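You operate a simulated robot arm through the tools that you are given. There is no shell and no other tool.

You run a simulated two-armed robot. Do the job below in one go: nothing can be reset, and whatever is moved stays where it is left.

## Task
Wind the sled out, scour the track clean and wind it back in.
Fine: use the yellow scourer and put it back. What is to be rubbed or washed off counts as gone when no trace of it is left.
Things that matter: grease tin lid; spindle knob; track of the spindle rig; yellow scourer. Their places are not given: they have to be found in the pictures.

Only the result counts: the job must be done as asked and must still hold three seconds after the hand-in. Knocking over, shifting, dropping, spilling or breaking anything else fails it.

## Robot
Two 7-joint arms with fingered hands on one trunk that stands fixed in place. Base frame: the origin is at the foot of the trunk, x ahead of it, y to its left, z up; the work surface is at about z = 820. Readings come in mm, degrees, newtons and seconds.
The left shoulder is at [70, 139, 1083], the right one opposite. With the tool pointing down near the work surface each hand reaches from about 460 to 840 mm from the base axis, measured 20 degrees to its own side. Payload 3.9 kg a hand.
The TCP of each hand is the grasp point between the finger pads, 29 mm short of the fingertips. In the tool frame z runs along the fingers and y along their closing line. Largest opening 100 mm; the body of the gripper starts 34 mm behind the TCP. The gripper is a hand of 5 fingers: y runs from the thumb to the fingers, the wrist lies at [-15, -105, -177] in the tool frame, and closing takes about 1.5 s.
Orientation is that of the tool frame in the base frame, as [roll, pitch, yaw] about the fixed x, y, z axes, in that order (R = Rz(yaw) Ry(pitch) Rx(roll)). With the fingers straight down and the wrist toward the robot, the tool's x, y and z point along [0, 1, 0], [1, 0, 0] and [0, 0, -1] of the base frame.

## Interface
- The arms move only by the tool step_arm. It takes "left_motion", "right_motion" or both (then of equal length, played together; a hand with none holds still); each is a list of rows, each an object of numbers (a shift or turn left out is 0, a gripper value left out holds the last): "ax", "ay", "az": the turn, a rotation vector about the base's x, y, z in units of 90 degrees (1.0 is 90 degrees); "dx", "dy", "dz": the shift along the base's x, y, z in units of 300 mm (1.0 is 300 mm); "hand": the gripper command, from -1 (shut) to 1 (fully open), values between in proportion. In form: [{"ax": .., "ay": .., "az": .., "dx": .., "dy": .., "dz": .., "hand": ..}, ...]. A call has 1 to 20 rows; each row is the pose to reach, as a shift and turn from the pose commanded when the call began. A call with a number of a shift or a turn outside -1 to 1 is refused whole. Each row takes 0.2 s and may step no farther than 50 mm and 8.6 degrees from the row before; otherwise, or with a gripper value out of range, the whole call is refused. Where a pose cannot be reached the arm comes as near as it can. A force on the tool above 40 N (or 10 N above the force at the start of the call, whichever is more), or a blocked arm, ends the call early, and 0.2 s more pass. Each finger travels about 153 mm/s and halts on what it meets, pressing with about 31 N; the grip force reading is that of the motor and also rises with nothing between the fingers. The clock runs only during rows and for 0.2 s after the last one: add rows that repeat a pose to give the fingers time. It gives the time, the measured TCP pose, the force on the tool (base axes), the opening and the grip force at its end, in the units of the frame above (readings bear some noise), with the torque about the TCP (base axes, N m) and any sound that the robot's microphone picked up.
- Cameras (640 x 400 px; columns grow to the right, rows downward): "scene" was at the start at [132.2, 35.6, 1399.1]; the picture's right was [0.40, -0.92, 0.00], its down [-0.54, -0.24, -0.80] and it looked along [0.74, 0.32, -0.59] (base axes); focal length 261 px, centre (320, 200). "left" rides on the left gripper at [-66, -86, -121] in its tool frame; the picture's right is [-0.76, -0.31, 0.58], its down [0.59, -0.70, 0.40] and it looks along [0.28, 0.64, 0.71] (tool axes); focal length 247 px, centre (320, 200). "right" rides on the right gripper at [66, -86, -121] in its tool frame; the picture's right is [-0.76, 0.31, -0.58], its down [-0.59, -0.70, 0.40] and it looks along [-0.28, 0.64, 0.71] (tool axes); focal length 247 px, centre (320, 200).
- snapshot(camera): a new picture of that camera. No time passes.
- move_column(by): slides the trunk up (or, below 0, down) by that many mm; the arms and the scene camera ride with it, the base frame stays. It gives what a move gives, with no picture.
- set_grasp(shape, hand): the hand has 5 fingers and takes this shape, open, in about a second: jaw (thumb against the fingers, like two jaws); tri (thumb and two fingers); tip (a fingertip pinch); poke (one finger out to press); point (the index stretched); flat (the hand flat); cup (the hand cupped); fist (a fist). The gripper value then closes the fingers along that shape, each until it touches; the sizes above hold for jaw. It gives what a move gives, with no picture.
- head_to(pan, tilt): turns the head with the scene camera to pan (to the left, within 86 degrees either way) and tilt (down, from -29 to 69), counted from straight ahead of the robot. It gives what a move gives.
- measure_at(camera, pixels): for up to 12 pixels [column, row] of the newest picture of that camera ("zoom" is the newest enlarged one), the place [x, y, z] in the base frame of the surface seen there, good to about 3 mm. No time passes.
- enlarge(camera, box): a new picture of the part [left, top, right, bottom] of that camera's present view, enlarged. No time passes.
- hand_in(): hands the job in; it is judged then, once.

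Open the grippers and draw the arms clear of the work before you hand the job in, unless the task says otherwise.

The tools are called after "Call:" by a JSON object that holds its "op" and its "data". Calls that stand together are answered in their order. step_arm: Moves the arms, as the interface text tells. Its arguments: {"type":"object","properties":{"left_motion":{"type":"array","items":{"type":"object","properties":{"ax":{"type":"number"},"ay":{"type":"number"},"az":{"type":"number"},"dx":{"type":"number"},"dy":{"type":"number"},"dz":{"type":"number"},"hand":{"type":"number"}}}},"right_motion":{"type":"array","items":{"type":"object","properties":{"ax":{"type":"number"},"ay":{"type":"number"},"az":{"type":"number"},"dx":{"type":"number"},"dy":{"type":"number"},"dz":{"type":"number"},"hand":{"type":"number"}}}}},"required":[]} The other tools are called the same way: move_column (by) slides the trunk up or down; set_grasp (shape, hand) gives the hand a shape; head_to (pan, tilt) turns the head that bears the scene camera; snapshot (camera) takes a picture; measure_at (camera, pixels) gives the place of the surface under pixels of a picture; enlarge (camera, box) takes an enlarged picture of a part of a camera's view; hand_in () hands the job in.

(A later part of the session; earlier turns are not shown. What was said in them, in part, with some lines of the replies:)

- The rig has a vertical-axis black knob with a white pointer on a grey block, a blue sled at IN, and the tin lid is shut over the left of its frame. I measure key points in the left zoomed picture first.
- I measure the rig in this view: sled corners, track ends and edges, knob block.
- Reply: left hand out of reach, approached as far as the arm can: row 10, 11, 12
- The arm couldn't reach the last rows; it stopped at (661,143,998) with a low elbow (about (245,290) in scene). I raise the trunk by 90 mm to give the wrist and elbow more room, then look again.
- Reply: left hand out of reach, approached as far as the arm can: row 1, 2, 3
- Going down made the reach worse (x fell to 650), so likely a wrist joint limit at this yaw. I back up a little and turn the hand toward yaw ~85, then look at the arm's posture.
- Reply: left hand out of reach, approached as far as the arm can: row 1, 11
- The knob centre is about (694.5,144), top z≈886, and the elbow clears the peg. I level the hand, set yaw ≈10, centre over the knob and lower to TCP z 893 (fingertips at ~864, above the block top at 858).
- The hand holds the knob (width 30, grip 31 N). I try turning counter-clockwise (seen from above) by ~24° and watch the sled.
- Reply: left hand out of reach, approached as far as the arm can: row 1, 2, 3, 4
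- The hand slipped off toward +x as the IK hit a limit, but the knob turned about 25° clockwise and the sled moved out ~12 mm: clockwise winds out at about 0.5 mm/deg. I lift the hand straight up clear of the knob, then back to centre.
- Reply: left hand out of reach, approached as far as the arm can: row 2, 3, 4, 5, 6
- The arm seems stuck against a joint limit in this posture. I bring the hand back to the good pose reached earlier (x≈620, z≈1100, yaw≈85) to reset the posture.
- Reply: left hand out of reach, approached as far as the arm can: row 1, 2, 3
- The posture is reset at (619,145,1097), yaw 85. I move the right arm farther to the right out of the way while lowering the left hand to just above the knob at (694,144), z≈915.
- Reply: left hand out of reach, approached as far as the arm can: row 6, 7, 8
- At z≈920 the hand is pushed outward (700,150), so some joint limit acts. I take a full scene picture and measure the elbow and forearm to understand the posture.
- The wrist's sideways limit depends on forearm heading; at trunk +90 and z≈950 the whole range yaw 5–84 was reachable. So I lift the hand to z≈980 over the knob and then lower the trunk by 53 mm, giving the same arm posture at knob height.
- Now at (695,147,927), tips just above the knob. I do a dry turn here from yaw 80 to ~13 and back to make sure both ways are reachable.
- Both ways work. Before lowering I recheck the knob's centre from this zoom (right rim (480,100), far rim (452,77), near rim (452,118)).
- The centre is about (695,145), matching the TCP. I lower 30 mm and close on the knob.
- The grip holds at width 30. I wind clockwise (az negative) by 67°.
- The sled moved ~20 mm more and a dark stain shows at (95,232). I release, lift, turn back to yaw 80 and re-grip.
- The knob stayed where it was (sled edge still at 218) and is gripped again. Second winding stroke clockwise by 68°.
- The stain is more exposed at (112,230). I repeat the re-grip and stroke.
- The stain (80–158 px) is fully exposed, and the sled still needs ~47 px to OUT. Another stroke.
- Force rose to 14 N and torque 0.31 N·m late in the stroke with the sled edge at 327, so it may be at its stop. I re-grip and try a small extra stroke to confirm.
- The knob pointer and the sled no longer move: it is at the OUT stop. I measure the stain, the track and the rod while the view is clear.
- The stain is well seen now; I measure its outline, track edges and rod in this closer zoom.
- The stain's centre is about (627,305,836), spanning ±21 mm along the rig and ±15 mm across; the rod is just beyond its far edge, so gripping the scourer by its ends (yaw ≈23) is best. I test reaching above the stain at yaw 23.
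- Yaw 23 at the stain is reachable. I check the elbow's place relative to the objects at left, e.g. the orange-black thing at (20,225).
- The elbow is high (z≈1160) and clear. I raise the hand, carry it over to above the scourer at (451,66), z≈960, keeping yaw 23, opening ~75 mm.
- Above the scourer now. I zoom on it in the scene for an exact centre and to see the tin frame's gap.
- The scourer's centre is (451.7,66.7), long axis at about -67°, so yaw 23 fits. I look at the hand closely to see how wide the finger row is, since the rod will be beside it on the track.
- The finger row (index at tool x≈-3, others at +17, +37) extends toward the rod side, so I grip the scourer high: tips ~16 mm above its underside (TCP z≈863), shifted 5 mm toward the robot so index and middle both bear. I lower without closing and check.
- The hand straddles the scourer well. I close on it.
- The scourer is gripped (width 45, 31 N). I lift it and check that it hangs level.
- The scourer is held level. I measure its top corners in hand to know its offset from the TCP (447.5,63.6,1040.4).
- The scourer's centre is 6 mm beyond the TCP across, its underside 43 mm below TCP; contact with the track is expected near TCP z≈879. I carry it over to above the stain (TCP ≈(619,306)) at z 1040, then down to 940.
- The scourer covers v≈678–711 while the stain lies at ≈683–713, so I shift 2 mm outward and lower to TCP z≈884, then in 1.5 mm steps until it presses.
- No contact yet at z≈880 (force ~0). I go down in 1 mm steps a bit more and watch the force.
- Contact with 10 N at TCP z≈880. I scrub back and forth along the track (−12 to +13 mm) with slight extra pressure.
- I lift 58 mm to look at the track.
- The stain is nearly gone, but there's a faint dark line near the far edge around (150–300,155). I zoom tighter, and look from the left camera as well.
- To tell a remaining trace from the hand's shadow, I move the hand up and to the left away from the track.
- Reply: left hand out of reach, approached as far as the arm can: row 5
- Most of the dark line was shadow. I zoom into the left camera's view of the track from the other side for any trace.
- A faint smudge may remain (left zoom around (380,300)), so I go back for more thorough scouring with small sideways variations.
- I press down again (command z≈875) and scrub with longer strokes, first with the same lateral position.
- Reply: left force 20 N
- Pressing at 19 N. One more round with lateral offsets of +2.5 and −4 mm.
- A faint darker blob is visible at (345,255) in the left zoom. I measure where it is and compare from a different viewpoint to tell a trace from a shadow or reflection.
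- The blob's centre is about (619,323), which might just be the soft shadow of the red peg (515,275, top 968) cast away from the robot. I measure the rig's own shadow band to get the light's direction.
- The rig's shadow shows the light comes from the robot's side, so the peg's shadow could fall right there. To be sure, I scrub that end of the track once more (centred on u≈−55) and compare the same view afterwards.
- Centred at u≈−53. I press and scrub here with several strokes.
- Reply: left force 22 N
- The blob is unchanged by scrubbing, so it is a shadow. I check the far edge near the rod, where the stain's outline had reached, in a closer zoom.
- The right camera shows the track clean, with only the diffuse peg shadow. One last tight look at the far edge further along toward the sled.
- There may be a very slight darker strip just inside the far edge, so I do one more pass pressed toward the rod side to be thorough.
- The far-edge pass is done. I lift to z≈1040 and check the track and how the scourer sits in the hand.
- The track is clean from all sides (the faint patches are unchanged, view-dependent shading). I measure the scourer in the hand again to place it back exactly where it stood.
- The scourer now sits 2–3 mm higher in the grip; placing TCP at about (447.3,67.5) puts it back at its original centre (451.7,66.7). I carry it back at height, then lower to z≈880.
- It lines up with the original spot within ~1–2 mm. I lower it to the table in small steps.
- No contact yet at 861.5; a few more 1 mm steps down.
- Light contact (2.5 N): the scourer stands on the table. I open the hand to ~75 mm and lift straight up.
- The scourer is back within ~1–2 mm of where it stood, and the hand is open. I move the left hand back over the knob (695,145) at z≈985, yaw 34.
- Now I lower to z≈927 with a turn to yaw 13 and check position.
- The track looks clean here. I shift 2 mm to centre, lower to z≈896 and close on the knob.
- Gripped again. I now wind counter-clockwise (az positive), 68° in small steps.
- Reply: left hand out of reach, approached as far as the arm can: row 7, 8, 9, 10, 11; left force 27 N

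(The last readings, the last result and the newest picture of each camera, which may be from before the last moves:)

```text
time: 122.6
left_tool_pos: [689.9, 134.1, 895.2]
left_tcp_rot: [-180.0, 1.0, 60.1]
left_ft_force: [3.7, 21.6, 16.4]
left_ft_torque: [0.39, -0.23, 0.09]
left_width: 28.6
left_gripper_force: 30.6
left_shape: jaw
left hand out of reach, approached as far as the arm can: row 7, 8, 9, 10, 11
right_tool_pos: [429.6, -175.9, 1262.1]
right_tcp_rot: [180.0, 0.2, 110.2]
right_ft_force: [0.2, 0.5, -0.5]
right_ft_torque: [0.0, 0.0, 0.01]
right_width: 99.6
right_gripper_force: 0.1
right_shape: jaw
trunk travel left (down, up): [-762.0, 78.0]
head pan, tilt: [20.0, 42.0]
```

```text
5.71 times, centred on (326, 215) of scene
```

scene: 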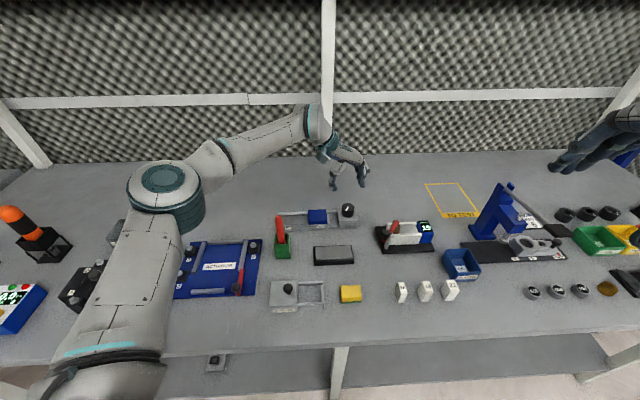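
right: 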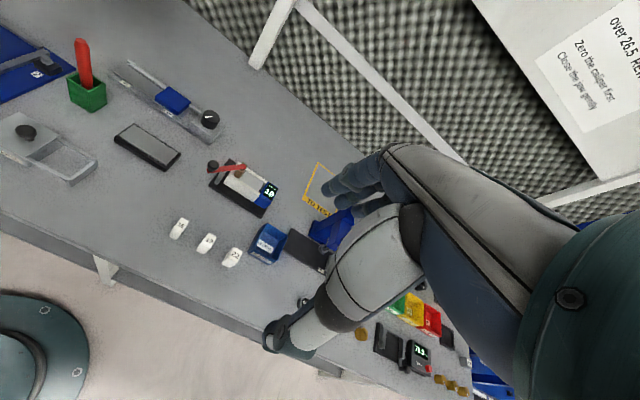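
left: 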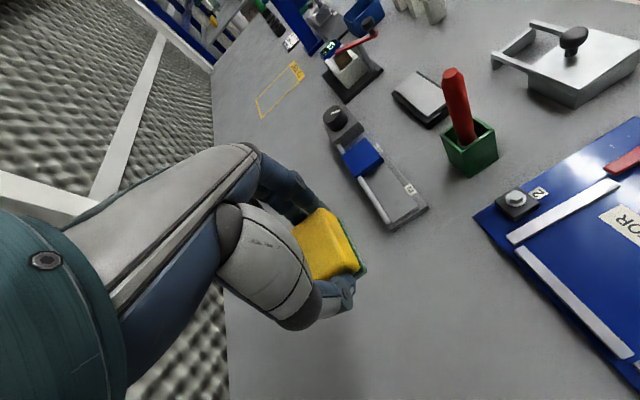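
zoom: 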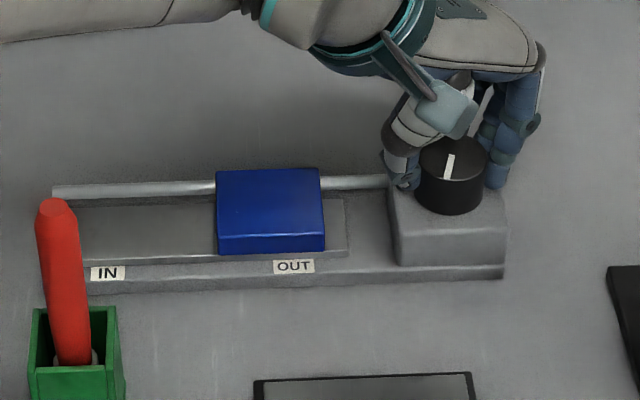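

The arm's elbow posture differs now and hit a limit at yaw ~60, so the grip slipped. I open, lift, and go back via the retracted pose (x≈620, z≈1050, yaw 85) to restore the earlier posture.

Call:
{"op": "step_arm", "data": {"left_motion": [{"hand": 0.4}, {"hand": 0.4}, {"dz": 0.06}, {"dz": 0.14}, {"dz": 0.24}, {"dz": 0.34}]}}

Call:
{"op": "step_arm", "data": {"left_motion": [{"dx": -0.06, "dy": 0.0, "dz": 0.04, "az": 0.07}, {"dx": -0.12, "dy": 0.01, "dz": 0.08, "az": 0.14}, {"dx": -0.18, "dy": 0.02, "dz": 0.12, "az": 0.21}, {"dx": -0.24, "dy": 0.03, "dz": 0.16, "az": 0.28}, {"dx": -0.24, "dy": 0.03, "dz": 0.18, "az": 0.28}, {"dx": -0.24, "dy": 0.03, "dz": 0.18, "az": 0.28}]}}

Call:
{"op": "snapshot", "data": {"camera": "scene"}}

```text
time: 124.0
left_tool_pos: [689.8, 131.7, 994.8]
left_tcp_rot: [-179.6, 0.8, 59.8]
left_ft_force: [0.2, 0.3, -0.2]
left_ft_torque: [0.02, -0.01, 0.01]
left_width: 69.9
left_gripper_force: 0.1
left_shape: jaw
right_tool_pos: [431.2, -180.1, 1262.4]
right_tcp_rot: [-180.0, 0.1, 110.3]
right_ft_force: [-0.6, -0.4, 0.2]
right_ft_torque: [-0.03, -0.01, -0.01]
right_width: 99.7
right_gripper_force: 0.1
right_shape: jaw
trunk travel left (down, up): [-762.0, 78.0]
head pan, tilt: [20.0, 42.0]
```

```text
time: 125.4
left_tool_pos: [634.4, 171.2, 1064.1]
left_tcp_rot: [-178.8, 1.1, 84.0]
left_ft_force: [0.3, 0.2, -0.3]
left_ft_torque: [-0.01, 0.03, 0.0]
left_width: 70.0
left_gripper_force: 0.0
left_shape: jaw
left hand out of reach, approached as far as the arm can: row 1, 4, 5, 6
right_tool_pos: [431.4, -179.7, 1260.8]
right_tcp_rot: [180.0, 0.1, 110.2]
right_ft_force: [0.5, -0.6, 0.7]
right_ft_torque: [0.02, -0.01, 0.02]
right_width: 99.6
right_gripper_force: 0.0
right_shape: jaw
trunk travel left (down, up): [-762.0, 78.0]
head pan, tilt: [20.0, 42.0]
```

```text
taken
```

scene: 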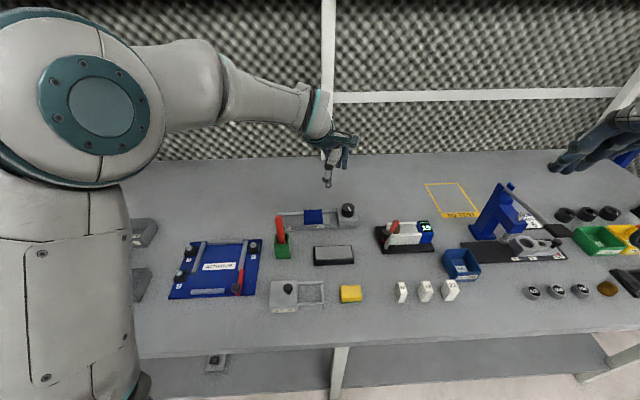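

The elbow has swung up high near the head, so the posture drifted. I move the hand back toward its starting pose (464,367, high, yaw 110) to let the posture recover.

Call:
{"op": "step_arm", "data": {"left_motion": [{"dx": -0.07, "dy": 0.08, "dz": 0.087, "ax": 0.0108, "ay": -0.0145, "az": 0.036}, {"dx": -0.14, "dy": 0.16, "dz": 0.175, "ax": 0.0108, "ay": -0.0145, "az": 0.072}, {"dx": -0.21, "dy": 0.245, "dz": 0.262, "ax": 0.0108, "ay": -0.0145, "az": 0.108}, {"dx": -0.28, "dy": 0.326, "dz": 0.35, "ax": 0.0108, "ay": -0.0145, "az": 0.145}, {"dx": -0.35, "dy": 0.408, "dz": 0.437, "ax": 0.0108, "ay": -0.0145, "az": 0.181}, {"dx": -0.42, "dy": 0.49, "dz": 0.525, "ax": 0.0108, "ay": -0.0145, "az": 0.217}, {"dx": -0.49, "dy": 0.571, "dz": 0.612, "ax": 0.0108, "ay": -0.0145, "az": 0.253}, {"dx": -0.567, "dy": 0.653, "dz": 0.7, "ax": 0.0108, "ay": -0.0145, "az": 0.29}, {"dx": -0.567, "dy": 0.653, "dz": 0.7, "ax": 0.0108, "ay": -0.0145, "az": 0.29}]}}

Call:
{"op": "snapshot", "data": {"camera": "scene"}}

```text
time: 127.4
left_tool_pos: [552.3, 395.8, 1311.5]
left_tcp_rot: [179.1, 0.1, 111.2]
left_ft_force: [0.6, 0.3, -0.8]
left_ft_torque: [-0.03, 0.01, 0.0]
left_width: 70.0
left_gripper_force: 0.0
left_shape: jaw
left hand out of reach, approached as far as the arm can: row 1, 2, 3, 4, 5, 6, 7, 8, 9
right_tool_pos: [432.0, -179.5, 1261.1]
right_tcp_rot: [-180.0, 0.0, 110.1]
right_ft_force: [0.4, 0.0, -0.1]
right_ft_torque: [-0.01, 0.02, 0.0]
right_width: 99.9
right_gripper_force: 0.1
right_shape: jaw
trunk travel left (down, up): [-762.0, 78.0]
head pan, tilt: [20.0, 42.0]
```

```text
taken
```

scene: 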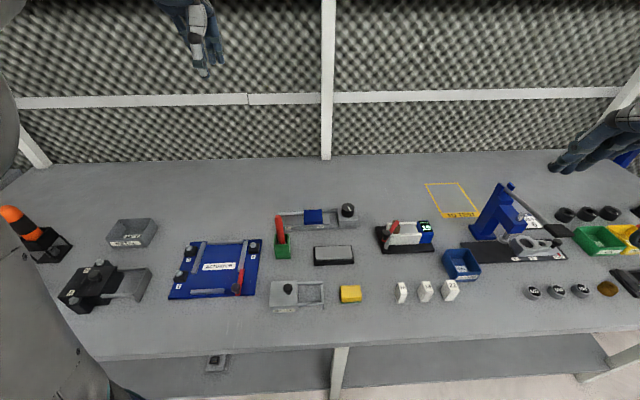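

The arm is still at a limit. I look at its posture with the right camera and by turning the head left.

Call:
{"op": "snapshot", "data": {"camera": "right"}}

Call:
{"op": "head_to", "data": {"pan": 60, "tilt": 25}}

Call:
{"op": "snapshot", "data": {"camera": "scene"}}

```text
taken
```

right: 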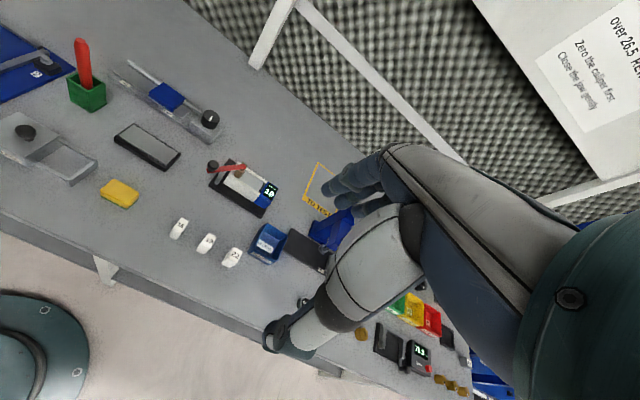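

```text
time: 128.5
left_tool_pos: [551.7, 395.2, 1310.9]
left_tcp_rot: [179.1, 0.2, 111.2]
left_ft_force: [-0.6, -0.7, -0.1]
left_ft_torque: [-0.02, 0.0, 0.02]
left_width: 69.6
left_gripper_force: 0.0
left_shape: jaw
right_tool_pos: [431.8, -179.9, 1261.9]
right_tcp_rot: [179.9, 0.0, 110.2]
right_ft_force: [-0.1, 0.0, -0.8]
right_ft_torque: [-0.02, 0.0, -0.01]
right_width: 99.6
right_gripper_force: 0.1
right_shape: jaw
trunk travel left (down, up): [-762.0, 78.0]
head pan, tilt: [60.0, 25.0]
```

```text
taken
```

scene: 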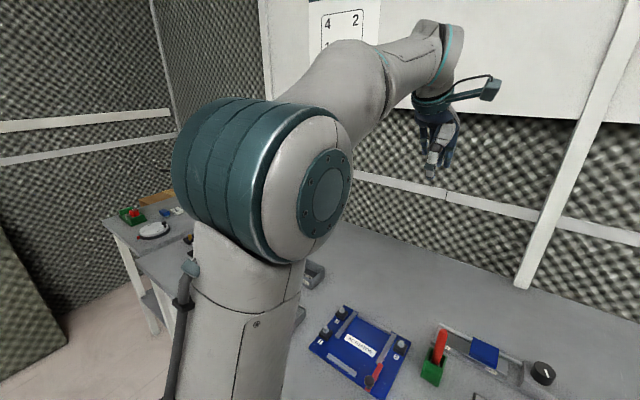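

The elbow sits left and moderately high. I command the start-like pose (464,367,1274) again from here in small steps, with the tilt corrected.

Call:
{"op": "step_arm", "data": {"left_motion": [{"dx": -0.08, "dy": -0.03, "dz": -0.05, "ax": 0.0, "az": 0.0}, {"dx": -0.16, "dy": -0.06, "dz": -0.1}, {"dx": -0.24, "dy": -0.09, "dz": -0.15}, {"dx": -0.3, "dy": -0.1, "dz": -0.2}, {"dx": -0.3, "dy": -0.1, "dz": -0.25}, {"dx": -0.3, "dy": -0.1, "dz": -0.25}]}}

Call:
{"op": "snapshot", "data": {"camera": "scene"}}

```text
time: 129.9
left_tool_pos: [565.2, 389.7, 1264.1]
left_tcp_rot: [179.1, 0.3, 111.2]
left_ft_force: [-0.3, 0.1, 1.0]
left_ft_torque: [0.0, -0.01, 0.03]
left_width: 69.9
left_gripper_force: 0.1
left_shape: jaw
left hand out of reach, approached as far as the arm can: row 1, 2, 3, 4, 5, 6
right_tool_pos: [431.9, -179.6, 1261.9]
right_tcp_rot: [-179.9, 0.1, 110.2]
right_ft_force: [0.5, -0.3, -0.4]
right_ft_torque: [-0.03, 0.01, 0.03]
right_width: 99.7
right_gripper_force: 0.1
right_shape: jaw
trunk travel left (down, up): [-762.0, 78.0]
head pan, tilt: [60.0, 25.0]
```

```text
taken
```

scene: 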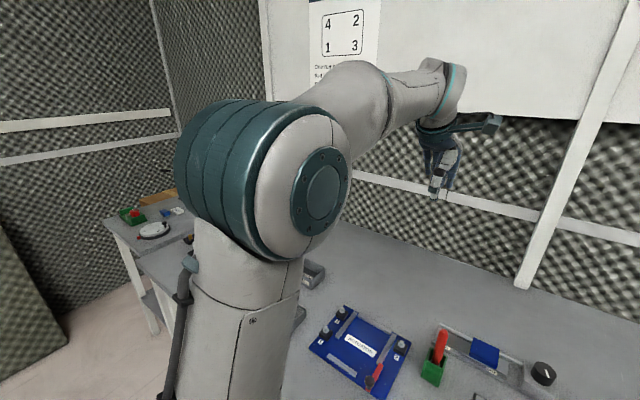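

The posture only allows lower yaws (elbow out and high). I bring the hand to above the track (627,305,1050) turning down to yaw 35, where it worked well before.

Call:
{"op": "step_arm", "data": {"left_motion": [{"dx": 0.02, "dy": -0.028, "dz": -0.071, "az": -0.084}, {"dx": 0.041, "dy": -0.057, "dz": -0.143, "az": -0.168}, {"dx": 0.062, "dy": -0.085, "dz": -0.214, "az": -0.253}, {"dx": 0.083, "dy": -0.113, "dz": -0.285, "az": -0.338}, {"dx": 0.104, "dy": -0.142, "dz": -0.357, "az": -0.422}, {"dx": 0.124, "dy": -0.17, "dz": -0.428, "az": -0.506}, {"dx": 0.145, "dy": -0.198, "dz": -0.5, "az": -0.591}, {"dx": 0.166, "dy": -0.226, "dz": -0.57, "az": -0.675}, {"dx": 0.186, "dy": -0.255, "dz": -0.642, "az": -0.76}, {"dx": 0.207, "dy": -0.283, "dz": -0.713, "az": -0.844}, {"dx": 0.207, "dy": -0.283, "dz": -0.713, "az": -0.844}]}}

Call:
{"op": "snapshot", "data": {"camera": "scene"}}

```text
time: 132.3
left_tool_pos: [627.9, 302.0, 1045.2]
left_tcp_rot: [178.9, 0.3, 35.3]
left_ft_force: [-1.0, -0.5, 0.2]
left_ft_torque: [-0.02, 0.01, -0.01]
left_width: 69.6
left_gripper_force: 0.1
left_shape: jaw
left hand out of reach, approached as far as the arm can: row 1
right_tool_pos: [430.5, -180.3, 1261.2]
right_tcp_rot: [-179.9, 0.0, 110.2]
right_ft_force: [-0.5, 1.0, -0.6]
right_ft_torque: [0.03, -0.01, 0.02]
right_width: 99.7
right_gripper_force: 0.0
right_shape: jaw
trunk travel left (down, up): [-762.0, 78.0]
head pan, tilt: [60.0, 25.0]
```

```text
taken
```

scene: 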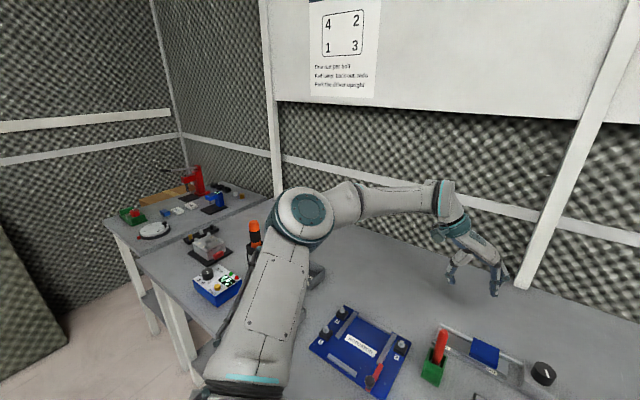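

The hand is at (628,302,1045), yaw 35, in reach. I level it, turn the head back to the rig, and bring the hand above the knob at z≈985.

Call:
{"op": "head_to", "data": {"pan": 20, "tilt": 42}}

Call:
{"op": "step_arm", "data": {"left_motion": [{"ax": 0.0119, "ay": 0.0044}, {"ax": 0.0119, "ay": 0.0044, "dx": 0.04, "dy": -0.1}, {"ax": 0.0119, "ay": 0.0044, "dx": 0.08, "dy": -0.21}, {"ax": 0.0119, "ay": 0.0044, "dx": 0.13, "dy": -0.32}, {"ax": 0.0119, "ay": 0.0044, "dx": 0.17, "dy": -0.43}, {"ax": 0.0119, "ay": 0.0044, "dx": 0.225, "dy": -0.522}, {"ax": 0.0119, "ay": 0.0044, "dx": 0.225, "dy": -0.522, "dz": -0.1}, {"ax": 0.0119, "ay": 0.0044, "dx": 0.225, "dy": -0.522, "dz": -0.2}, {"ax": 0.0119, "ay": 0.0044, "dx": 0.225, "dy": -0.522, "dz": -0.2}]}}

Call:
{"op": "snapshot", "data": {"camera": "scene"}}

```text
time: 133.3
left_tool_pos: [628.0, 302.2, 1044.9]
left_tcp_rot: [179.0, 0.2, 35.2]
left_ft_force: [0.4, 0.0, 0.7]
left_ft_torque: [0.0, 0.0, 0.03]
left_width: 69.9
left_gripper_force: 0.0
left_shape: jaw
right_tool_pos: [430.5, -179.6, 1261.1]
right_tcp_rot: [-180.0, 0.0, 110.2]
right_ft_force: [0.1, 0.0, -0.6]
right_ft_torque: [0.0, 0.01, -0.01]
right_width: 99.7
right_gripper_force: 0.1
right_shape: jaw
trunk travel left (down, up): [-762.0, 78.0]
head pan, tilt: [20.0, 42.0]
```

```text
time: 135.3
left_tool_pos: [696.4, 144.4, 985.5]
left_tcp_rot: [-180.0, -0.1, 35.2]
left_ft_force: [-0.6, -0.6, 0.1]
left_ft_torque: [0.01, -0.02, 0.01]
left_width: 69.9
left_gripper_force: 0.1
left_shape: jaw
right_tool_pos: [430.4, -179.9, 1261.0]
right_tcp_rot: [-179.9, 0.0, 110.2]
right_ft_force: [-0.8, -0.2, -0.6]
right_ft_torque: [-0.02, 0.05, 0.0]
right_width: 99.7
right_gripper_force: 0.0
right_shape: jaw
trunk travel left (down, up): [-762.0, 78.0]
head pan, tilt: [20.0, 42.0]
```

```text
taken
```

scene: 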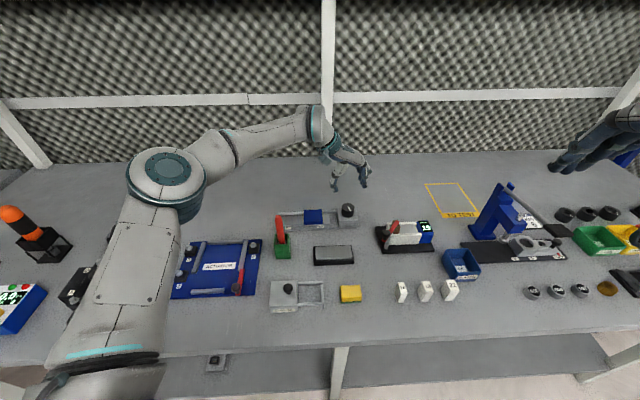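

Above the knob with the elbow at (165,175). I lower to z≈928 and do a dry turn toward yaw −20 to learn the range in this posture.

Call:
{"op": "step_arm", "data": {"left_motion": [{"dz": -0.1}, {"dz": -0.19}, {"dz": -0.19, "az": -0.09}, {"dz": -0.19, "az": -0.18}, {"dz": -0.19, "az": -0.27}, {"dz": -0.19, "az": -0.36}, {"dz": -0.19, "az": -0.45}, {"dz": -0.19, "az": -0.54}, {"dz": -0.19, "az": -0.61}, {"dz": -0.19, "az": -0.61}]}}

Call:
{"op": "snapshot", "data": {"camera": "scene"}}

```text
time: 137.5
left_tool_pos: [640.8, 168.2, 939.6]
left_tcp_rot: [179.9, 0.0, -19.9]
left_ft_force: [1.1, -0.1, -0.9]
left_ft_torque: [0.03, 0.01, 0.04]
left_width: 70.0
left_gripper_force: 0.1
left_shape: jaw
left hand out of reach, approached as far as the arm can: row 6, 7, 8, 9, 10
right_tool_pos: [433.1, -177.2, 1261.4]
right_tcp_rot: [-179.9, 0.1, 110.2]
right_ft_force: [-0.2, 1.9, 0.4]
right_ft_torque: [-0.08, 0.04, -0.06]
right_width: 99.9
right_gripper_force: 0.0
right_shape: jaw
trunk travel left (down, up): [-762.0, 78.0]
head pan, tilt: [20.0, 42.0]
```

```text
taken
```

scene: 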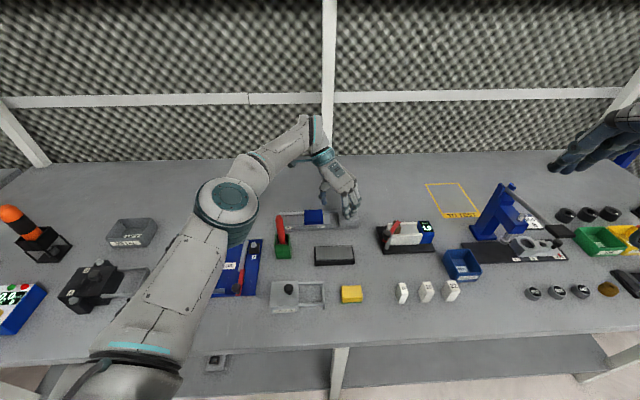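

The lower limit (~yaw 8) pushed the elbow back down to its earlier, lower place. I return to the knob centre at yaw 13 and dry-turn up to 80 to see if the full range is back.

Call:
{"op": "step_arm", "data": {"left_motion": [{"dx": 0.03, "dy": -0.012, "az": 0.08}, {"dx": 0.07, "dy": -0.03, "az": 0.16}, {"dx": 0.12, "dy": -0.05, "az": 0.24}, {"dx": 0.16, "dy": -0.066, "az": 0.32}, {"dx": 0.182, "dy": -0.076, "az": 0.366}, {"dx": 0.182, "dy": -0.076, "az": 0.45}, {"dx": 0.182, "dy": -0.076, "az": 0.53}, {"dx": 0.182, "dy": -0.076, "az": 0.61}, {"dx": 0.182, "dy": -0.076, "az": 0.69}, {"dx": 0.182, "dy": -0.076, "az": 0.77}, {"dx": 0.182, "dy": -0.076, "az": 0.85}, {"dx": 0.182, "dy": -0.076, "az": 0.93}, {"dx": 0.182, "dy": -0.076, "az": 0.93}]}}

Call:
{"op": "snapshot", "data": {"camera": "scene"}}

```text
time: 140.3
left_tool_pos: [690.5, 133.2, 936.4]
left_tcp_rot: [-179.6, 0.5, 61.3]
left_ft_force: [0.4, 0.4, 1.1]
left_ft_torque: [0.01, -0.01, 0.0]
left_width: 69.8
left_gripper_force: 0.1
left_shape: jaw
left hand out of reach, approached as far as the arm can: row 12
right_tool_pos: [431.3, -179.6, 1260.7]
right_tcp_rot: [180.0, 0.0, 110.2]
right_ft_force: [0.4, -0.3, -0.4]
right_ft_torque: [-0.01, 0.0, -0.02]
right_width: 100.1
right_gripper_force: 0.1
right_shape: jaw
trunk travel left (down, up): [-762.0, 78.0]
head pan, tilt: [20.0, 42.0]
```

```text
taken
```

scene: 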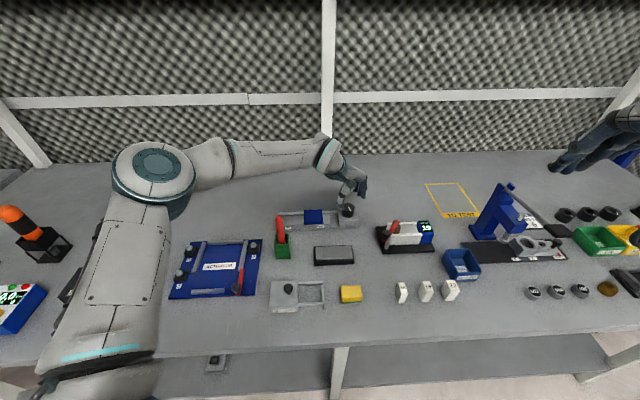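

In this posture the usable range is about yaw 8–56, which is enough: ~42° strokes. I return to the knob centre, level, at yaw 10, z≈927.

Call:
{"op": "step_arm", "data": {"left_motion": [{"ax": 0.0027, "ay": -0.0066, "dx": 0.016, "dy": 0.041, "az": -0.08}, {"ax": 0.0027, "ay": -0.0066, "dx": 0.016, "dy": 0.041, "az": -0.16}, {"ax": 0.0027, "ay": -0.0066, "dx": 0.016, "dy": 0.041, "az": -0.24}, {"ax": 0.0027, "ay": -0.0066, "dx": 0.016, "dy": 0.041, "az": -0.32}, {"ax": 0.0027, "ay": -0.0066, "dx": 0.016, "dy": 0.041, "az": -0.4}, {"ax": 0.0027, "ay": -0.0066, "dx": 0.016, "dy": 0.041, "dz": -0.01, "az": -0.48}, {"ax": 0.0027, "ay": -0.0066, "dx": 0.016, "dy": 0.041, "dz": -0.03, "az": -0.56}, {"ax": 0.0027, "ay": -0.0066, "dx": 0.016, "dy": 0.041, "dz": -0.03, "az": -0.57}, {"ax": 0.0027, "ay": -0.0066, "dx": 0.016, "dy": 0.041, "dz": -0.03, "az": -0.57}]}}

Call:
{"op": "enlarge", "data": {"camera": "scene", "box": [270, 180, 382, 250]}}

```text
time: 142.3
left_tool_pos: [699.0, 155.6, 930.2]
left_tcp_rot: [179.8, -0.6, 12.7]
left_ft_force: [0.2, 0.4, 0.5]
left_ft_torque: [-0.01, -0.05, 0.02]
left_width: 69.8
left_gripper_force: 0.0
left_shape: jaw
right_tool_pos: [431.1, -179.9, 1261.1]
right_tcp_rot: [-179.9, 0.1, 110.2]
right_ft_force: [1.1, 0.8, 0.1]
right_ft_torque: [0.02, -0.01, 0.0]
right_width: 99.6
right_gripper_force: 0.1
right_shape: jaw
trunk travel left (down, up): [-762.0, 78.0]
head pan, tilt: [20.0, 42.0]
```

```text
5.71 times, centred on (326, 215) of scene
```

zoom: 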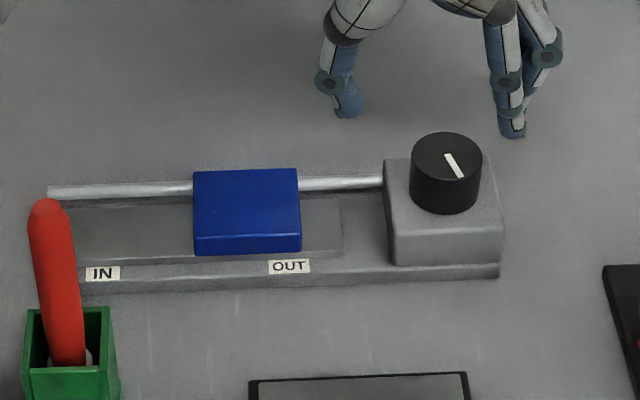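

The sled has moved in ~14 mm already (edge at 302), so counter-clockwise winds in. The hand is at (699,155.6), so I correct to (695.3,145.5), level, and lower around the knob to z≈896.

Call:
{"op": "step_arm", "data": {"left_motion": [{"dx": -0.0123, "dy": -0.0337, "ax": -0.0027, "ay": 0.0066, "az": -0.019}, {"dx": -0.0123, "dy": -0.0337, "ax": -0.0027, "ay": 0.0066, "az": -0.019}, {"dx": -0.0123, "dy": -0.0337, "ax": -0.0027, "ay": 0.0066, "az": -0.019}]}}

Call:
{"op": "enlarge", "data": {"camera": "scene", "box": [270, 180, 382, 250]}}

```text
time: 143.1
left_tool_pos: [695.3, 144.3, 931.9]
left_tcp_rot: [179.8, 0.1, 11.0]
left_ft_force: [-0.6, -0.5, -0.1]
left_ft_torque: [0.02, -0.01, -0.02]
left_width: 69.9
left_gripper_force: 0.1
left_shape: jaw
right_tool_pos: [430.8, -179.6, 1259.5]
right_tcp_rot: [-180.0, 0.0, 110.2]
right_ft_force: [0.4, 0.4, 0.0]
right_ft_torque: [-0.02, 0.01, -0.03]
right_width: 99.5
right_gripper_force: 0.1
right_shape: jaw
trunk travel left (down, up): [-762.0, 78.0]
head pan, tilt: [20.0, 42.0]
```

```text
5.71 times, centred on (326, 215) of scene
```

zoom: 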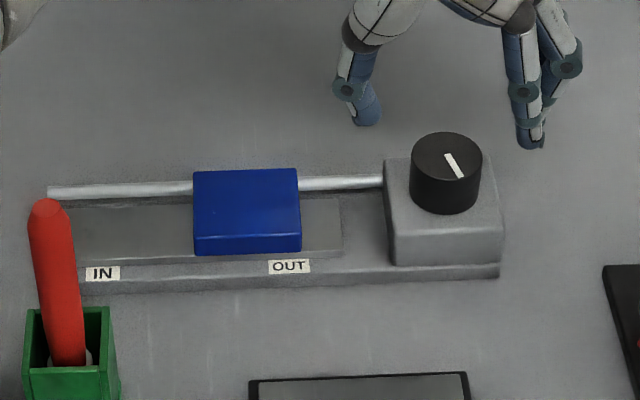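

Centred at (695.3,144.3). I lower 35 mm, close, and turn counter-clockwise 42° with check.

Call:
{"op": "step_arm", "data": {"left_motion": [{"dz": -0.04}, {"dz": -0.08}, {"dz": -0.117}, {"dz": -0.117}, {"dz": -0.117, "hand": -1}, {"dz": -0.117, "hand": -1}, {"dz": -0.117, "hand": -1}, {"dz": -0.117, "hand": -1}, {"dz": -0.117, "az": 0.078}, {"dz": -0.117, "az": 0.156}, {"dz": -0.117, "az": 0.233}, {"dz": -0.117, "az": 0.311}, {"dz": -0.117, "az": 0.389}, {"dz": -0.117, "az": 0.46}, {"dz": -0.117, "az": 0.46}]}}

Call:
{"op": "enlarge", "data": {"camera": "scene", "box": [270, 180, 382, 250]}}

```text
time: 146.3
left_tool_pos: [694.9, 146.2, 895.8]
left_tcp_rot: [180.0, 0.0, 52.5]
left_ft_force: [-11.3, 5.0, -8.9]
left_ft_torque: [0.09, 0.27, -0.03]
left_width: 29.3
left_gripper_force: 31.4
left_shape: jaw
right_tool_pos: [430.4, -178.6, 1261.0]
right_tcp_rot: [180.0, 0.0, 110.1]
right_ft_force: [0.1, 0.5, 0.0]
right_ft_torque: [0.01, -0.03, 0.03]
right_width: 99.8
right_gripper_force: 0.1
right_shape: jaw
trunk travel left (down, up): [-762.0, 78.0]
head pan, tilt: [20.0, 42.0]
```

```text
5.71 times, centred on (326, 215) of scene
```

zoom: 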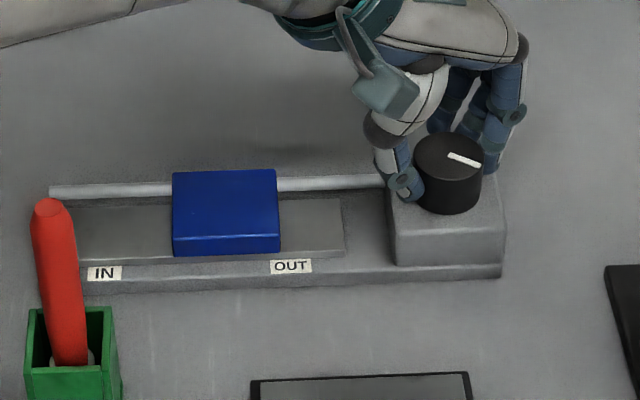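

A clean stroke: the sled went in ~12 mm (edge 279) and the posture held. I run full cycles now: release, lift, turn back, re-grip, wind 41°.

Call:
{"op": "step_arm", "data": {"left_motion": [{"hand": 0.3}, {"hand": 0.3}, {"dz": 0.06, "hand": 0.3}, {"dz": 0.1, "az": -0.08}, {"dz": 0.1, "az": -0.17}, {"dz": 0.1, "az": -0.26}, {"dz": 0.1, "az": -0.35}, {"dz": 0.1, "az": -0.44}, {"dz": 0.1, "az": -0.46}, {"dz": 0.05, "az": -0.46}, {"dz": 0.0, "az": -0.46}, {"az": -0.46, "hand": -1}, {"az": -0.46, "hand": -1}, {"az": -0.46, "hand": -1}, {"az": -0.38, "hand": -1}, {"az": -0.29}, {"az": -0.2}, {"az": -0.11}, {"az": -0.03}, {"az": 0.0}]}}

Call:
{"op": "enlarge", "data": {"camera": "scene", "box": [270, 180, 382, 250]}}

```text
time: 150.5
left_tool_pos: [694.1, 147.3, 896.6]
left_tcp_rot: [179.9, 0.1, 52.6]
left_ft_force: [-7.9, 6.7, -3.0]
left_ft_torque: [0.12, 0.15, -0.03]
left_width: 29.2
left_gripper_force: 30.7
left_shape: jaw
right_tool_pos: [430.3, -178.2, 1262.1]
right_tcp_rot: [-180.0, 0.1, 110.2]
right_ft_force: [0.2, 0.2, -0.2]
right_ft_torque: [-0.01, 0.0, -0.03]
right_width: 99.8
right_gripper_force: 0.1
right_shape: jaw
trunk travel left (down, up): [-762.0, 78.0]
head pan, tilt: [20.0, 42.0]
```

```text
5.71 times, centred on (326, 215) of scene
```

zoom: 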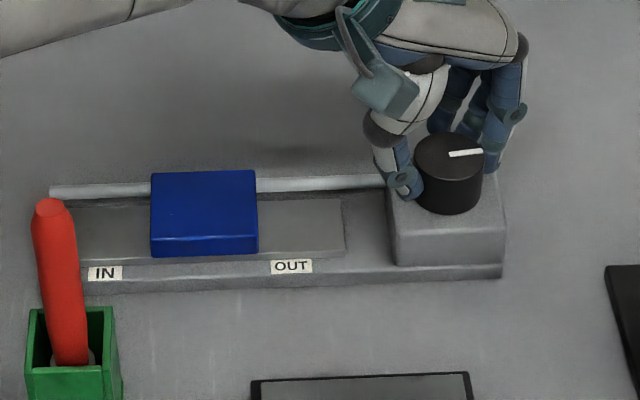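

The cycle works (sled edge 257 now). I repeat it.

Call:
{"op": "step_arm", "data": {"left_motion": [{"hand": 0.3}, {"hand": 0.3}, {"dz": 0.06, "hand": 0.3}, {"dz": 0.1, "az": -0.08}, {"dz": 0.1, "az": -0.17}, {"dz": 0.1, "az": -0.26}, {"dz": 0.1, "az": -0.35}, {"dz": 0.1, "az": -0.44}, {"dz": 0.1, "az": -0.46}, {"dz": 0.05, "az": -0.46}, {"dz": 0.0, "az": -0.46}, {"az": -0.46, "hand": -1}, {"az": -0.46, "hand": -1}, {"az": -0.46, "hand": -1}, {"az": -0.38, "hand": -1}, {"az": -0.29}, {"az": -0.2}, {"az": -0.11}, {"az": -0.03}, {"az": 0.0}]}}

Call:
{"op": "enlarge", "data": {"camera": "scene", "box": [270, 180, 382, 250]}}

```text
time: 154.7
left_tool_pos: [695.0, 146.9, 896.6]
left_tcp_rot: [179.7, 0.1, 52.5]
left_ft_force: [-10.7, 6.6, -4.8]
left_ft_torque: [0.12, 0.22, -0.02]
left_width: 29.2
left_gripper_force: 31.1
left_shape: jaw
right_tool_pos: [430.5, -178.7, 1262.3]
right_tcp_rot: [-179.9, 0.1, 110.2]
right_ft_force: [0.5, 0.0, -0.3]
right_ft_torque: [0.0, 0.03, 0.01]
right_width: 99.4
right_gripper_force: 0.1
right_shape: jaw
trunk travel left (down, up): [-762.0, 78.0]
head pan, tilt: [20.0, 42.0]
```

```text
5.71 times, centred on (326, 215) of scene
```

zoom: 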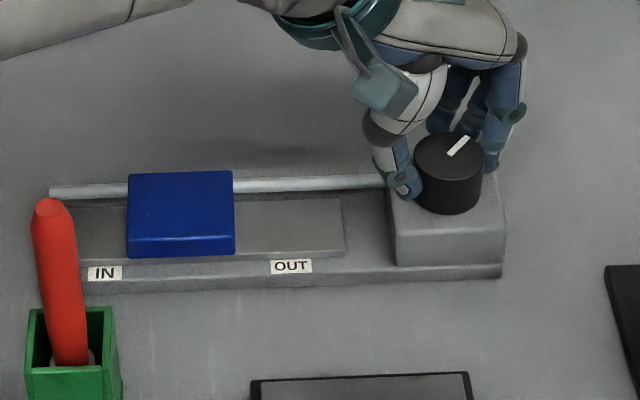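

Sled edge at 234; another cycle.

Call:
{"op": "step_arm", "data": {"left_motion": [{"hand": 0.3}, {"hand": 0.3}, {"dz": 0.06, "hand": 0.3}, {"dz": 0.1, "az": -0.08}, {"dz": 0.1, "az": -0.17}, {"dz": 0.1, "az": -0.26}, {"dz": 0.1, "az": -0.35}, {"dz": 0.1, "az": -0.44}, {"dz": 0.1, "az": -0.46}, {"dz": 0.05, "az": -0.46}, {"dz": 0.0, "az": -0.46}, {"az": -0.46, "hand": -1}, {"az": -0.46, "hand": -1}, {"az": -0.46, "hand": -1}, {"az": -0.38, "hand": -1}, {"az": -0.29}, {"az": -0.2}, {"az": -0.11}, {"az": -0.03}, {"az": 0.0}]}}

Call:
{"op": "enlarge", "data": {"camera": "scene", "box": [270, 180, 382, 250]}}

```text
time: 158.9
left_tool_pos: [693.9, 145.4, 897.3]
left_tcp_rot: [179.7, 0.0, 52.5]
left_ft_force: [-6.1, 6.7, -0.6]
left_ft_torque: [0.09, 0.08, -0.05]
left_width: 29.8
left_gripper_force: 30.5
left_shape: jaw
right_tool_pos: [430.8, -177.9, 1261.4]
right_tcp_rot: [-180.0, 0.1, 110.2]
right_ft_force: [0.0, 0.2, -0.2]
right_ft_torque: [0.01, -0.02, 0.04]
right_width: 99.9
right_gripper_force: 0.1
right_shape: jaw
trunk travel left (down, up): [-762.0, 78.0]
head pan, tilt: [20.0, 42.0]
```

```text
5.71 times, centred on (326, 215) of scene
```

zoom: 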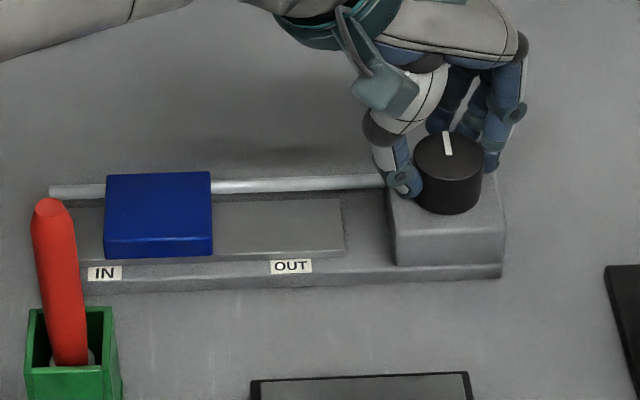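

Sled edge at 211, pointer now up; another cycle.

Call:
{"op": "step_arm", "data": {"left_motion": [{"hand": 0.3}, {"hand": 0.3}, {"dz": 0.06, "hand": 0.3}, {"dz": 0.1, "az": -0.08}, {"dz": 0.1, "az": -0.17}, {"dz": 0.1, "az": -0.26}, {"dz": 0.1, "az": -0.35}, {"dz": 0.1, "az": -0.44}, {"dz": 0.1, "az": -0.46}, {"dz": 0.05, "az": -0.46}, {"dz": 0.0, "az": -0.46}, {"az": -0.46, "hand": -1}, {"az": -0.46, "hand": -1}, {"az": -0.46, "hand": -1}, {"az": -0.38, "hand": -1}, {"az": -0.29}, {"az": -0.2}, {"az": -0.11}, {"az": -0.03}, {"az": 0.0}]}}

Call:
{"op": "enlarge", "data": {"camera": "scene", "box": [270, 180, 382, 250]}}

```text
time: 163.1
left_tool_pos: [693.5, 145.4, 896.5]
left_tcp_rot: [179.8, 0.1, 52.5]
left_ft_force: [-8.9, 5.8, -3.2]
left_ft_torque: [0.12, 0.17, -0.04]
left_width: 30.0
left_gripper_force: 31.1
left_shape: jaw
right_tool_pos: [430.1, -179.2, 1262.1]
right_tcp_rot: [-180.0, 0.1, 110.2]
right_ft_force: [-0.3, 0.0, 0.0]
right_ft_torque: [-0.03, -0.01, 0.03]
right_width: 99.8
right_gripper_force: 0.1
right_shape: jaw
trunk travel left (down, up): [-762.0, 78.0]
head pan, tilt: [20.0, 42.0]
```

```text
5.71 times, centred on (326, 215) of scene
```

zoom: 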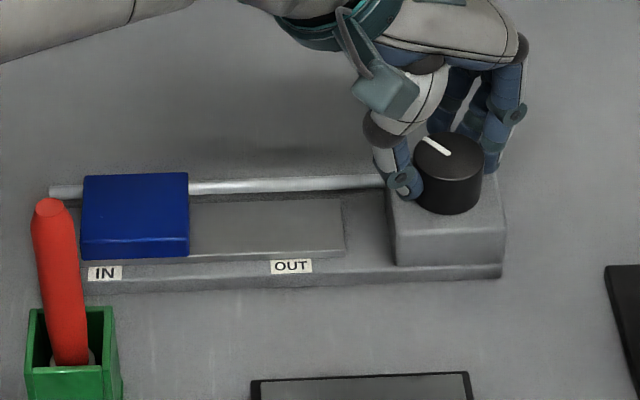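

Edge at 189; the pointer needs about 40–50° more to point left as at the start. Another cycle.

Call:
{"op": "step_arm", "data": {"left_motion": [{"hand": 0.3}, {"hand": 0.3}, {"dz": 0.06, "hand": 0.3}, {"dz": 0.1, "az": -0.08}, {"dz": 0.1, "az": -0.17}, {"dz": 0.1, "az": -0.26}, {"dz": 0.1, "az": -0.35}, {"dz": 0.1, "az": -0.44}, {"dz": 0.1, "az": -0.46}, {"dz": 0.05, "az": -0.46}, {"dz": 0.0, "az": -0.46}, {"az": -0.46, "hand": -1}, {"az": -0.46, "hand": -1}, {"az": -0.46, "hand": -1}, {"az": -0.38, "hand": -1}, {"az": -0.29}, {"az": -0.2}, {"az": -0.11}, {"az": -0.03}, {"az": 0.0}]}}

Call:
{"op": "enlarge", "data": {"camera": "scene", "box": [270, 180, 382, 250]}}

```text
time: 167.3
left_tool_pos: [694.4, 145.9, 896.3]
left_tcp_rot: [179.8, 0.1, 52.5]
left_ft_force: [-6.9, 6.5, -3.5]
left_ft_torque: [0.15, 0.09, -0.03]
left_width: 29.9
left_gripper_force: 30.9
left_shape: jaw
right_tool_pos: [431.8, -178.9, 1261.7]
right_tcp_rot: [179.9, 0.0, 110.2]
right_ft_force: [-0.2, 0.2, 0.0]
right_ft_torque: [-0.04, 0.0, -0.04]
right_width: 99.9
right_gripper_force: 0.0
right_shape: jaw
trunk travel left (down, up): [-762.0, 78.0]
head pan, tilt: [20.0, 42.0]
```

```text
5.71 times, centred on (326, 215) of scene
```

zoom: 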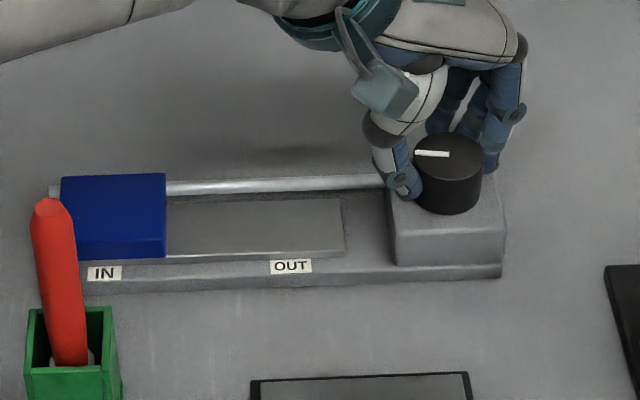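

The pointer points left as at the start and the sled edge is at 166. I re-grip and try up to ~24° more to make sure it's at the IN stop.

Call:
{"op": "step_arm", "data": {"left_motion": [{"hand": 0.3}, {"hand": 0.3}, {"dz": 0.06, "hand": 0.3}, {"dz": 0.1, "az": -0.08}, {"dz": 0.1, "az": -0.17}, {"dz": 0.1, "az": -0.26}, {"dz": 0.1, "az": -0.35}, {"dz": 0.1, "az": -0.4}, {"dz": 0.05, "az": -0.4}, {"dz": 0.0, "az": -0.4}, {"az": -0.4, "hand": -1}, {"az": -0.4, "hand": -1}, {"az": -0.4, "hand": -1}, {"az": -0.4, "hand": -1}, {"az": -0.34, "hand": -1}, {"az": -0.28}, {"az": -0.22}, {"az": -0.17}, {"az": -0.13}, {"az": -0.13}]}}

Call:
{"op": "enlarge", "data": {"camera": "scene", "box": [270, 180, 382, 250]}}

```text
time: 171.5
left_tool_pos: [694.4, 143.5, 896.9]
left_tcp_rot: [179.9, -0.1, 40.7]
left_ft_force: [-11.7, -1.7, -4.1]
left_ft_torque: [-0.15, 0.21, -0.27]
left_width: 28.4
left_gripper_force: 30.8
left_shape: jaw
right_tool_pos: [429.8, -179.4, 1262.3]
right_tcp_rot: [180.0, 0.1, 110.2]
right_ft_force: [-0.3, -0.7, 0.2]
right_ft_torque: [0.03, 0.01, -0.01]
right_width: 100.0
right_gripper_force: 0.0
right_shape: jaw
trunk travel left (down, up): [-762.0, 78.0]
head pan, tilt: [20.0, 42.0]
```

```text
5.71 times, centred on (326, 215) of scene
```

zoom: 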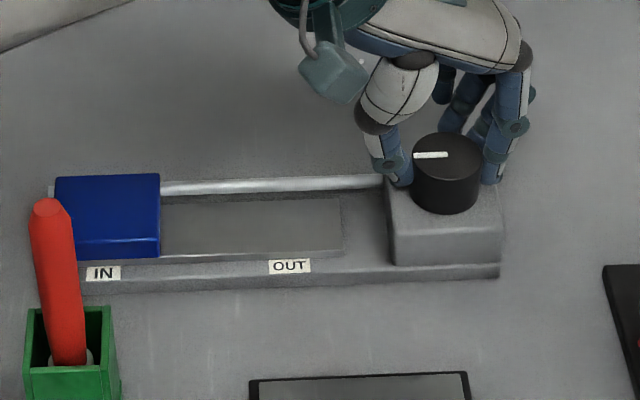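

Torque −0.27 N·m and the sled edge at 160: it's at the IN stop. I open the hand and lift straight up.

Call:
{"op": "step_arm", "data": {"left_motion": [{"hand": 0.2}, {"hand": 0.5}, {"hand": 0.5}, {"dz": 0.06, "hand": 0.5}, {"dz": 0.15}, {"dz": 0.27}, {"dz": 0.4}, {"dz": 0.5, "hand": 1.0}, {"dz": 0.5, "hand": 1.0}]}}

Call:
{"op": "snapshot", "data": {"camera": "scene"}}

Call:
{"op": "enlarge", "data": {"camera": "scene", "box": [270, 180, 382, 250]}}

```text
time: 173.5
left_tool_pos: [694.9, 144.9, 1047.4]
left_tcp_rot: [179.8, 0.0, 40.7]
left_ft_force: [0.2, -0.6, -0.6]
left_ft_torque: [-0.01, -0.02, 0.01]
left_width: 99.9
left_gripper_force: 0.0
left_shape: jaw
right_tool_pos: [432.2, -178.8, 1261.4]
right_tcp_rot: [-179.9, -0.1, 110.2]
right_ft_force: [0.3, 0.1, 0.3]
right_ft_torque: [-0.01, -0.04, 0.03]
right_width: 99.8
right_gripper_force: 0.1
right_shape: jaw
trunk travel left (down, up): [-762.0, 78.0]
head pan, tilt: [20.0, 42.0]
```

```text
taken
```

scene: 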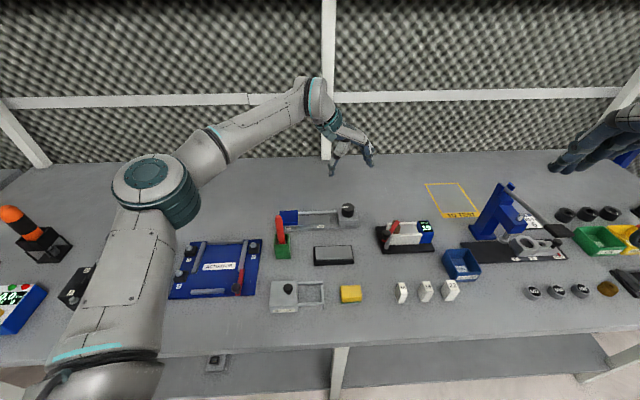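

```text
5.71 times, centred on (326, 215) of scene
```

zoom: 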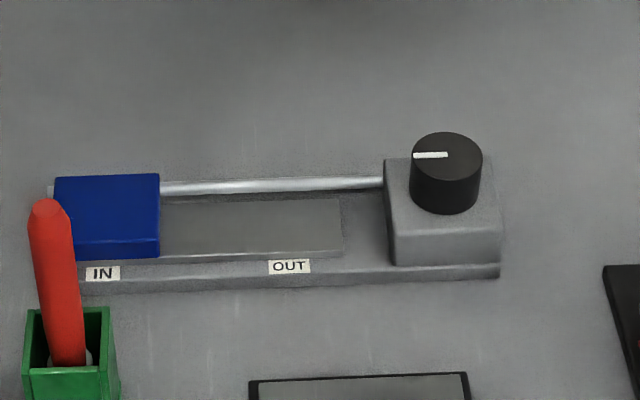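

The sled is back at IN and the track is clean. I check the tin lid and scourer for any change, and measure the sled against its starting place.

Call:
{"op": "measure_at", "data": {"camera": "zoom", "pixels": [[60, 182], [155, 178], [155, 232], [80, 232], [445, 157], [415, 155]]}}

Call:
{"op": "enlarge", "data": {"camera": "scene", "box": [260, 265, 380, 340]}}

Call:
{"op": "enlarge", "data": {"camera": "scene", "box": [284, 208, 332, 238]}}

```text
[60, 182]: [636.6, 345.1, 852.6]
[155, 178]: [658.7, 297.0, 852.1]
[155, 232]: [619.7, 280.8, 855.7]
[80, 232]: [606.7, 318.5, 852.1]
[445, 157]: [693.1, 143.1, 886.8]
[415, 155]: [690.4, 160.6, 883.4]
```

```text
5.33 times, centred on (320, 302) of scene
```

zoom: 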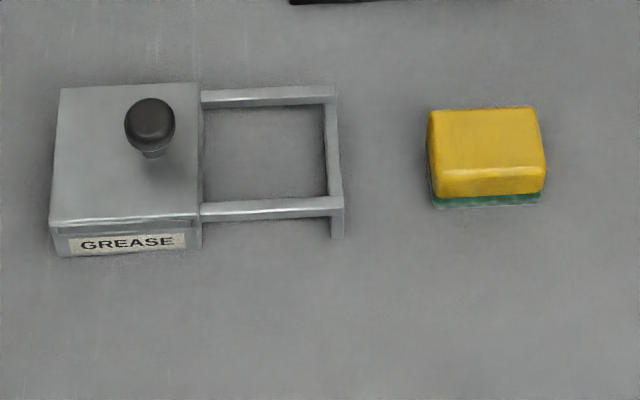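

```text
13.33 times, centred on (308, 223) of scene
```

zoom: 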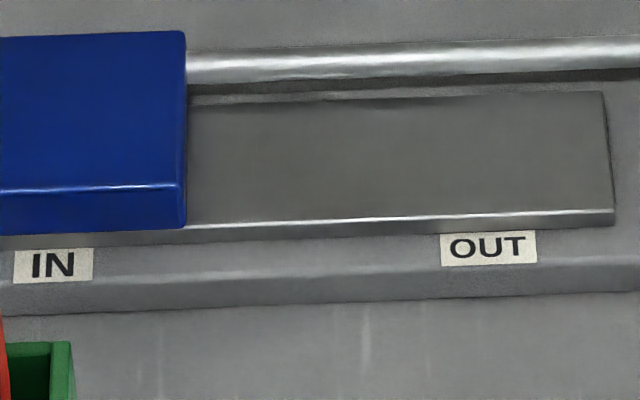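

Sled, tin lid and scourer are all in place (sled corners match the start within ~2 mm). I draw the left arm clear, up and to the left, with the hand open.

Call:
{"op": "step_arm", "data": {"left_motion": [{"dx": -0.03, "dy": 0.08, "dz": 0.03}, {"dx": -0.07, "dy": 0.17, "dz": 0.06}, {"dx": -0.11, "dy": 0.26, "dz": 0.09}, {"dx": -0.15, "dy": 0.35, "dz": 0.12}, {"dx": -0.19, "dy": 0.44, "dz": 0.15}, {"dx": -0.23, "dy": 0.52, "dz": 0.17}, {"dx": -0.23, "dy": 0.52, "dz": 0.17}]}}

Call:
{"op": "snapshot", "data": {"camera": "scene"}}

```text
time: 175.1
left_tool_pos: [625.5, 301.5, 1098.2]
left_tcp_rot: [179.9, 0.0, 40.6]
left_ft_force: [-0.2, -0.4, 0.6]
left_ft_torque: [0.01, 0.01, 0.0]
left_width: 100.0
left_gripper_force: 0.0
left_shape: jaw
right_tool_pos: [431.1, -180.7, 1261.3]
right_tcp_rot: [-180.0, 0.1, 110.1]
right_ft_force: [0.2, -0.1, 0.0]
right_ft_torque: [0.02, 0.0, 0.01]
right_width: 99.4
right_gripper_force: 0.0
right_shape: jaw
trunk travel left (down, up): [-762.0, 78.0]
head pan, tilt: [20.0, 42.0]
```

```text
taken
```

scene: 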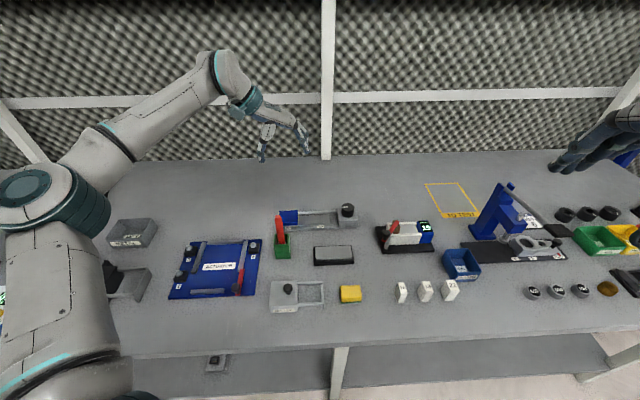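

All objects stand as at the start; the hands are open and well above the work. I move the left hand a little further left, off the rig, before handing in.

Call:
{"op": "step_arm", "data": {"left_motion": [{"dx": -0.03, "dy": 0.1}, {"dx": -0.06, "dy": 0.2}, {"dx": -0.1, "dy": 0.3}, {"dx": -0.1, "dy": 0.3}]}}

Call:
{"op": "snapshot", "data": {"camera": "scene"}}

```text
time: 176.1
left_tool_pos: [593.3, 391.1, 1099.0]
left_tcp_rot: [179.9, -0.1, 40.7]
left_ft_force: [0.2, -1.1, -0.9]
left_ft_torque: [0.0, 0.02, 0.02]
left_width: 99.9
left_gripper_force: 0.1
left_shape: jaw
right_tool_pos: [430.9, -180.9, 1261.0]
right_tcp_rot: [180.0, 0.0, 110.1]
right_ft_force: [0.3, -0.7, 0.1]
right_ft_torque: [0.03, 0.01, 0.04]
right_width: 99.6
right_gripper_force: 0.0
right_shape: jaw
trunk travel left (down, up): [-762.0, 78.0]
head pan, tilt: [20.0, 42.0]
```

```text
taken
```

scene: 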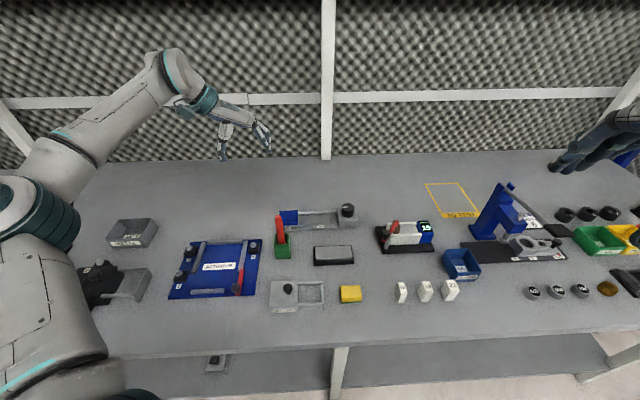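

The sled is at IN (288,217), the track is clean, the scourer is back at (350,293), the tin lid is untouched, and both arms are clear with open hands. I hand the job in.

Call:
{"op": "hand_in", "data": {}}

```text
The job is handed in.
```

The sled was wound out to its OUT stop, the track scoured clean with the yellow scourer, and the sled wound back in to its IN stop. I have handed the job in; it gave no verdict, so this is what I saw in the pictures and readings.

- **Sled:** it is back at IN. Its corners match the starting place within about 3 mm, and the knob pointer points left as it did at the start.
- **Track:** the dark stain under the sled is gone from every camera view. A faint soft patch stayed after repeated scrubbing. I took it for the shadow of the red peg, not a trace of the stain.
- **Scourer:** it stands within about 2 mm of where I picked it up.
- **Other things:** the grease tin lid was never touched and is still shut. Nothing else in the scene looks moved.
- **Arms:** both hands are open and clear of the work.

While winding back in, the left arm reached a joint limit once and its grip slipped off the knob. I re-gripped and finished with shorter strokes. No harm showed in the pictures.
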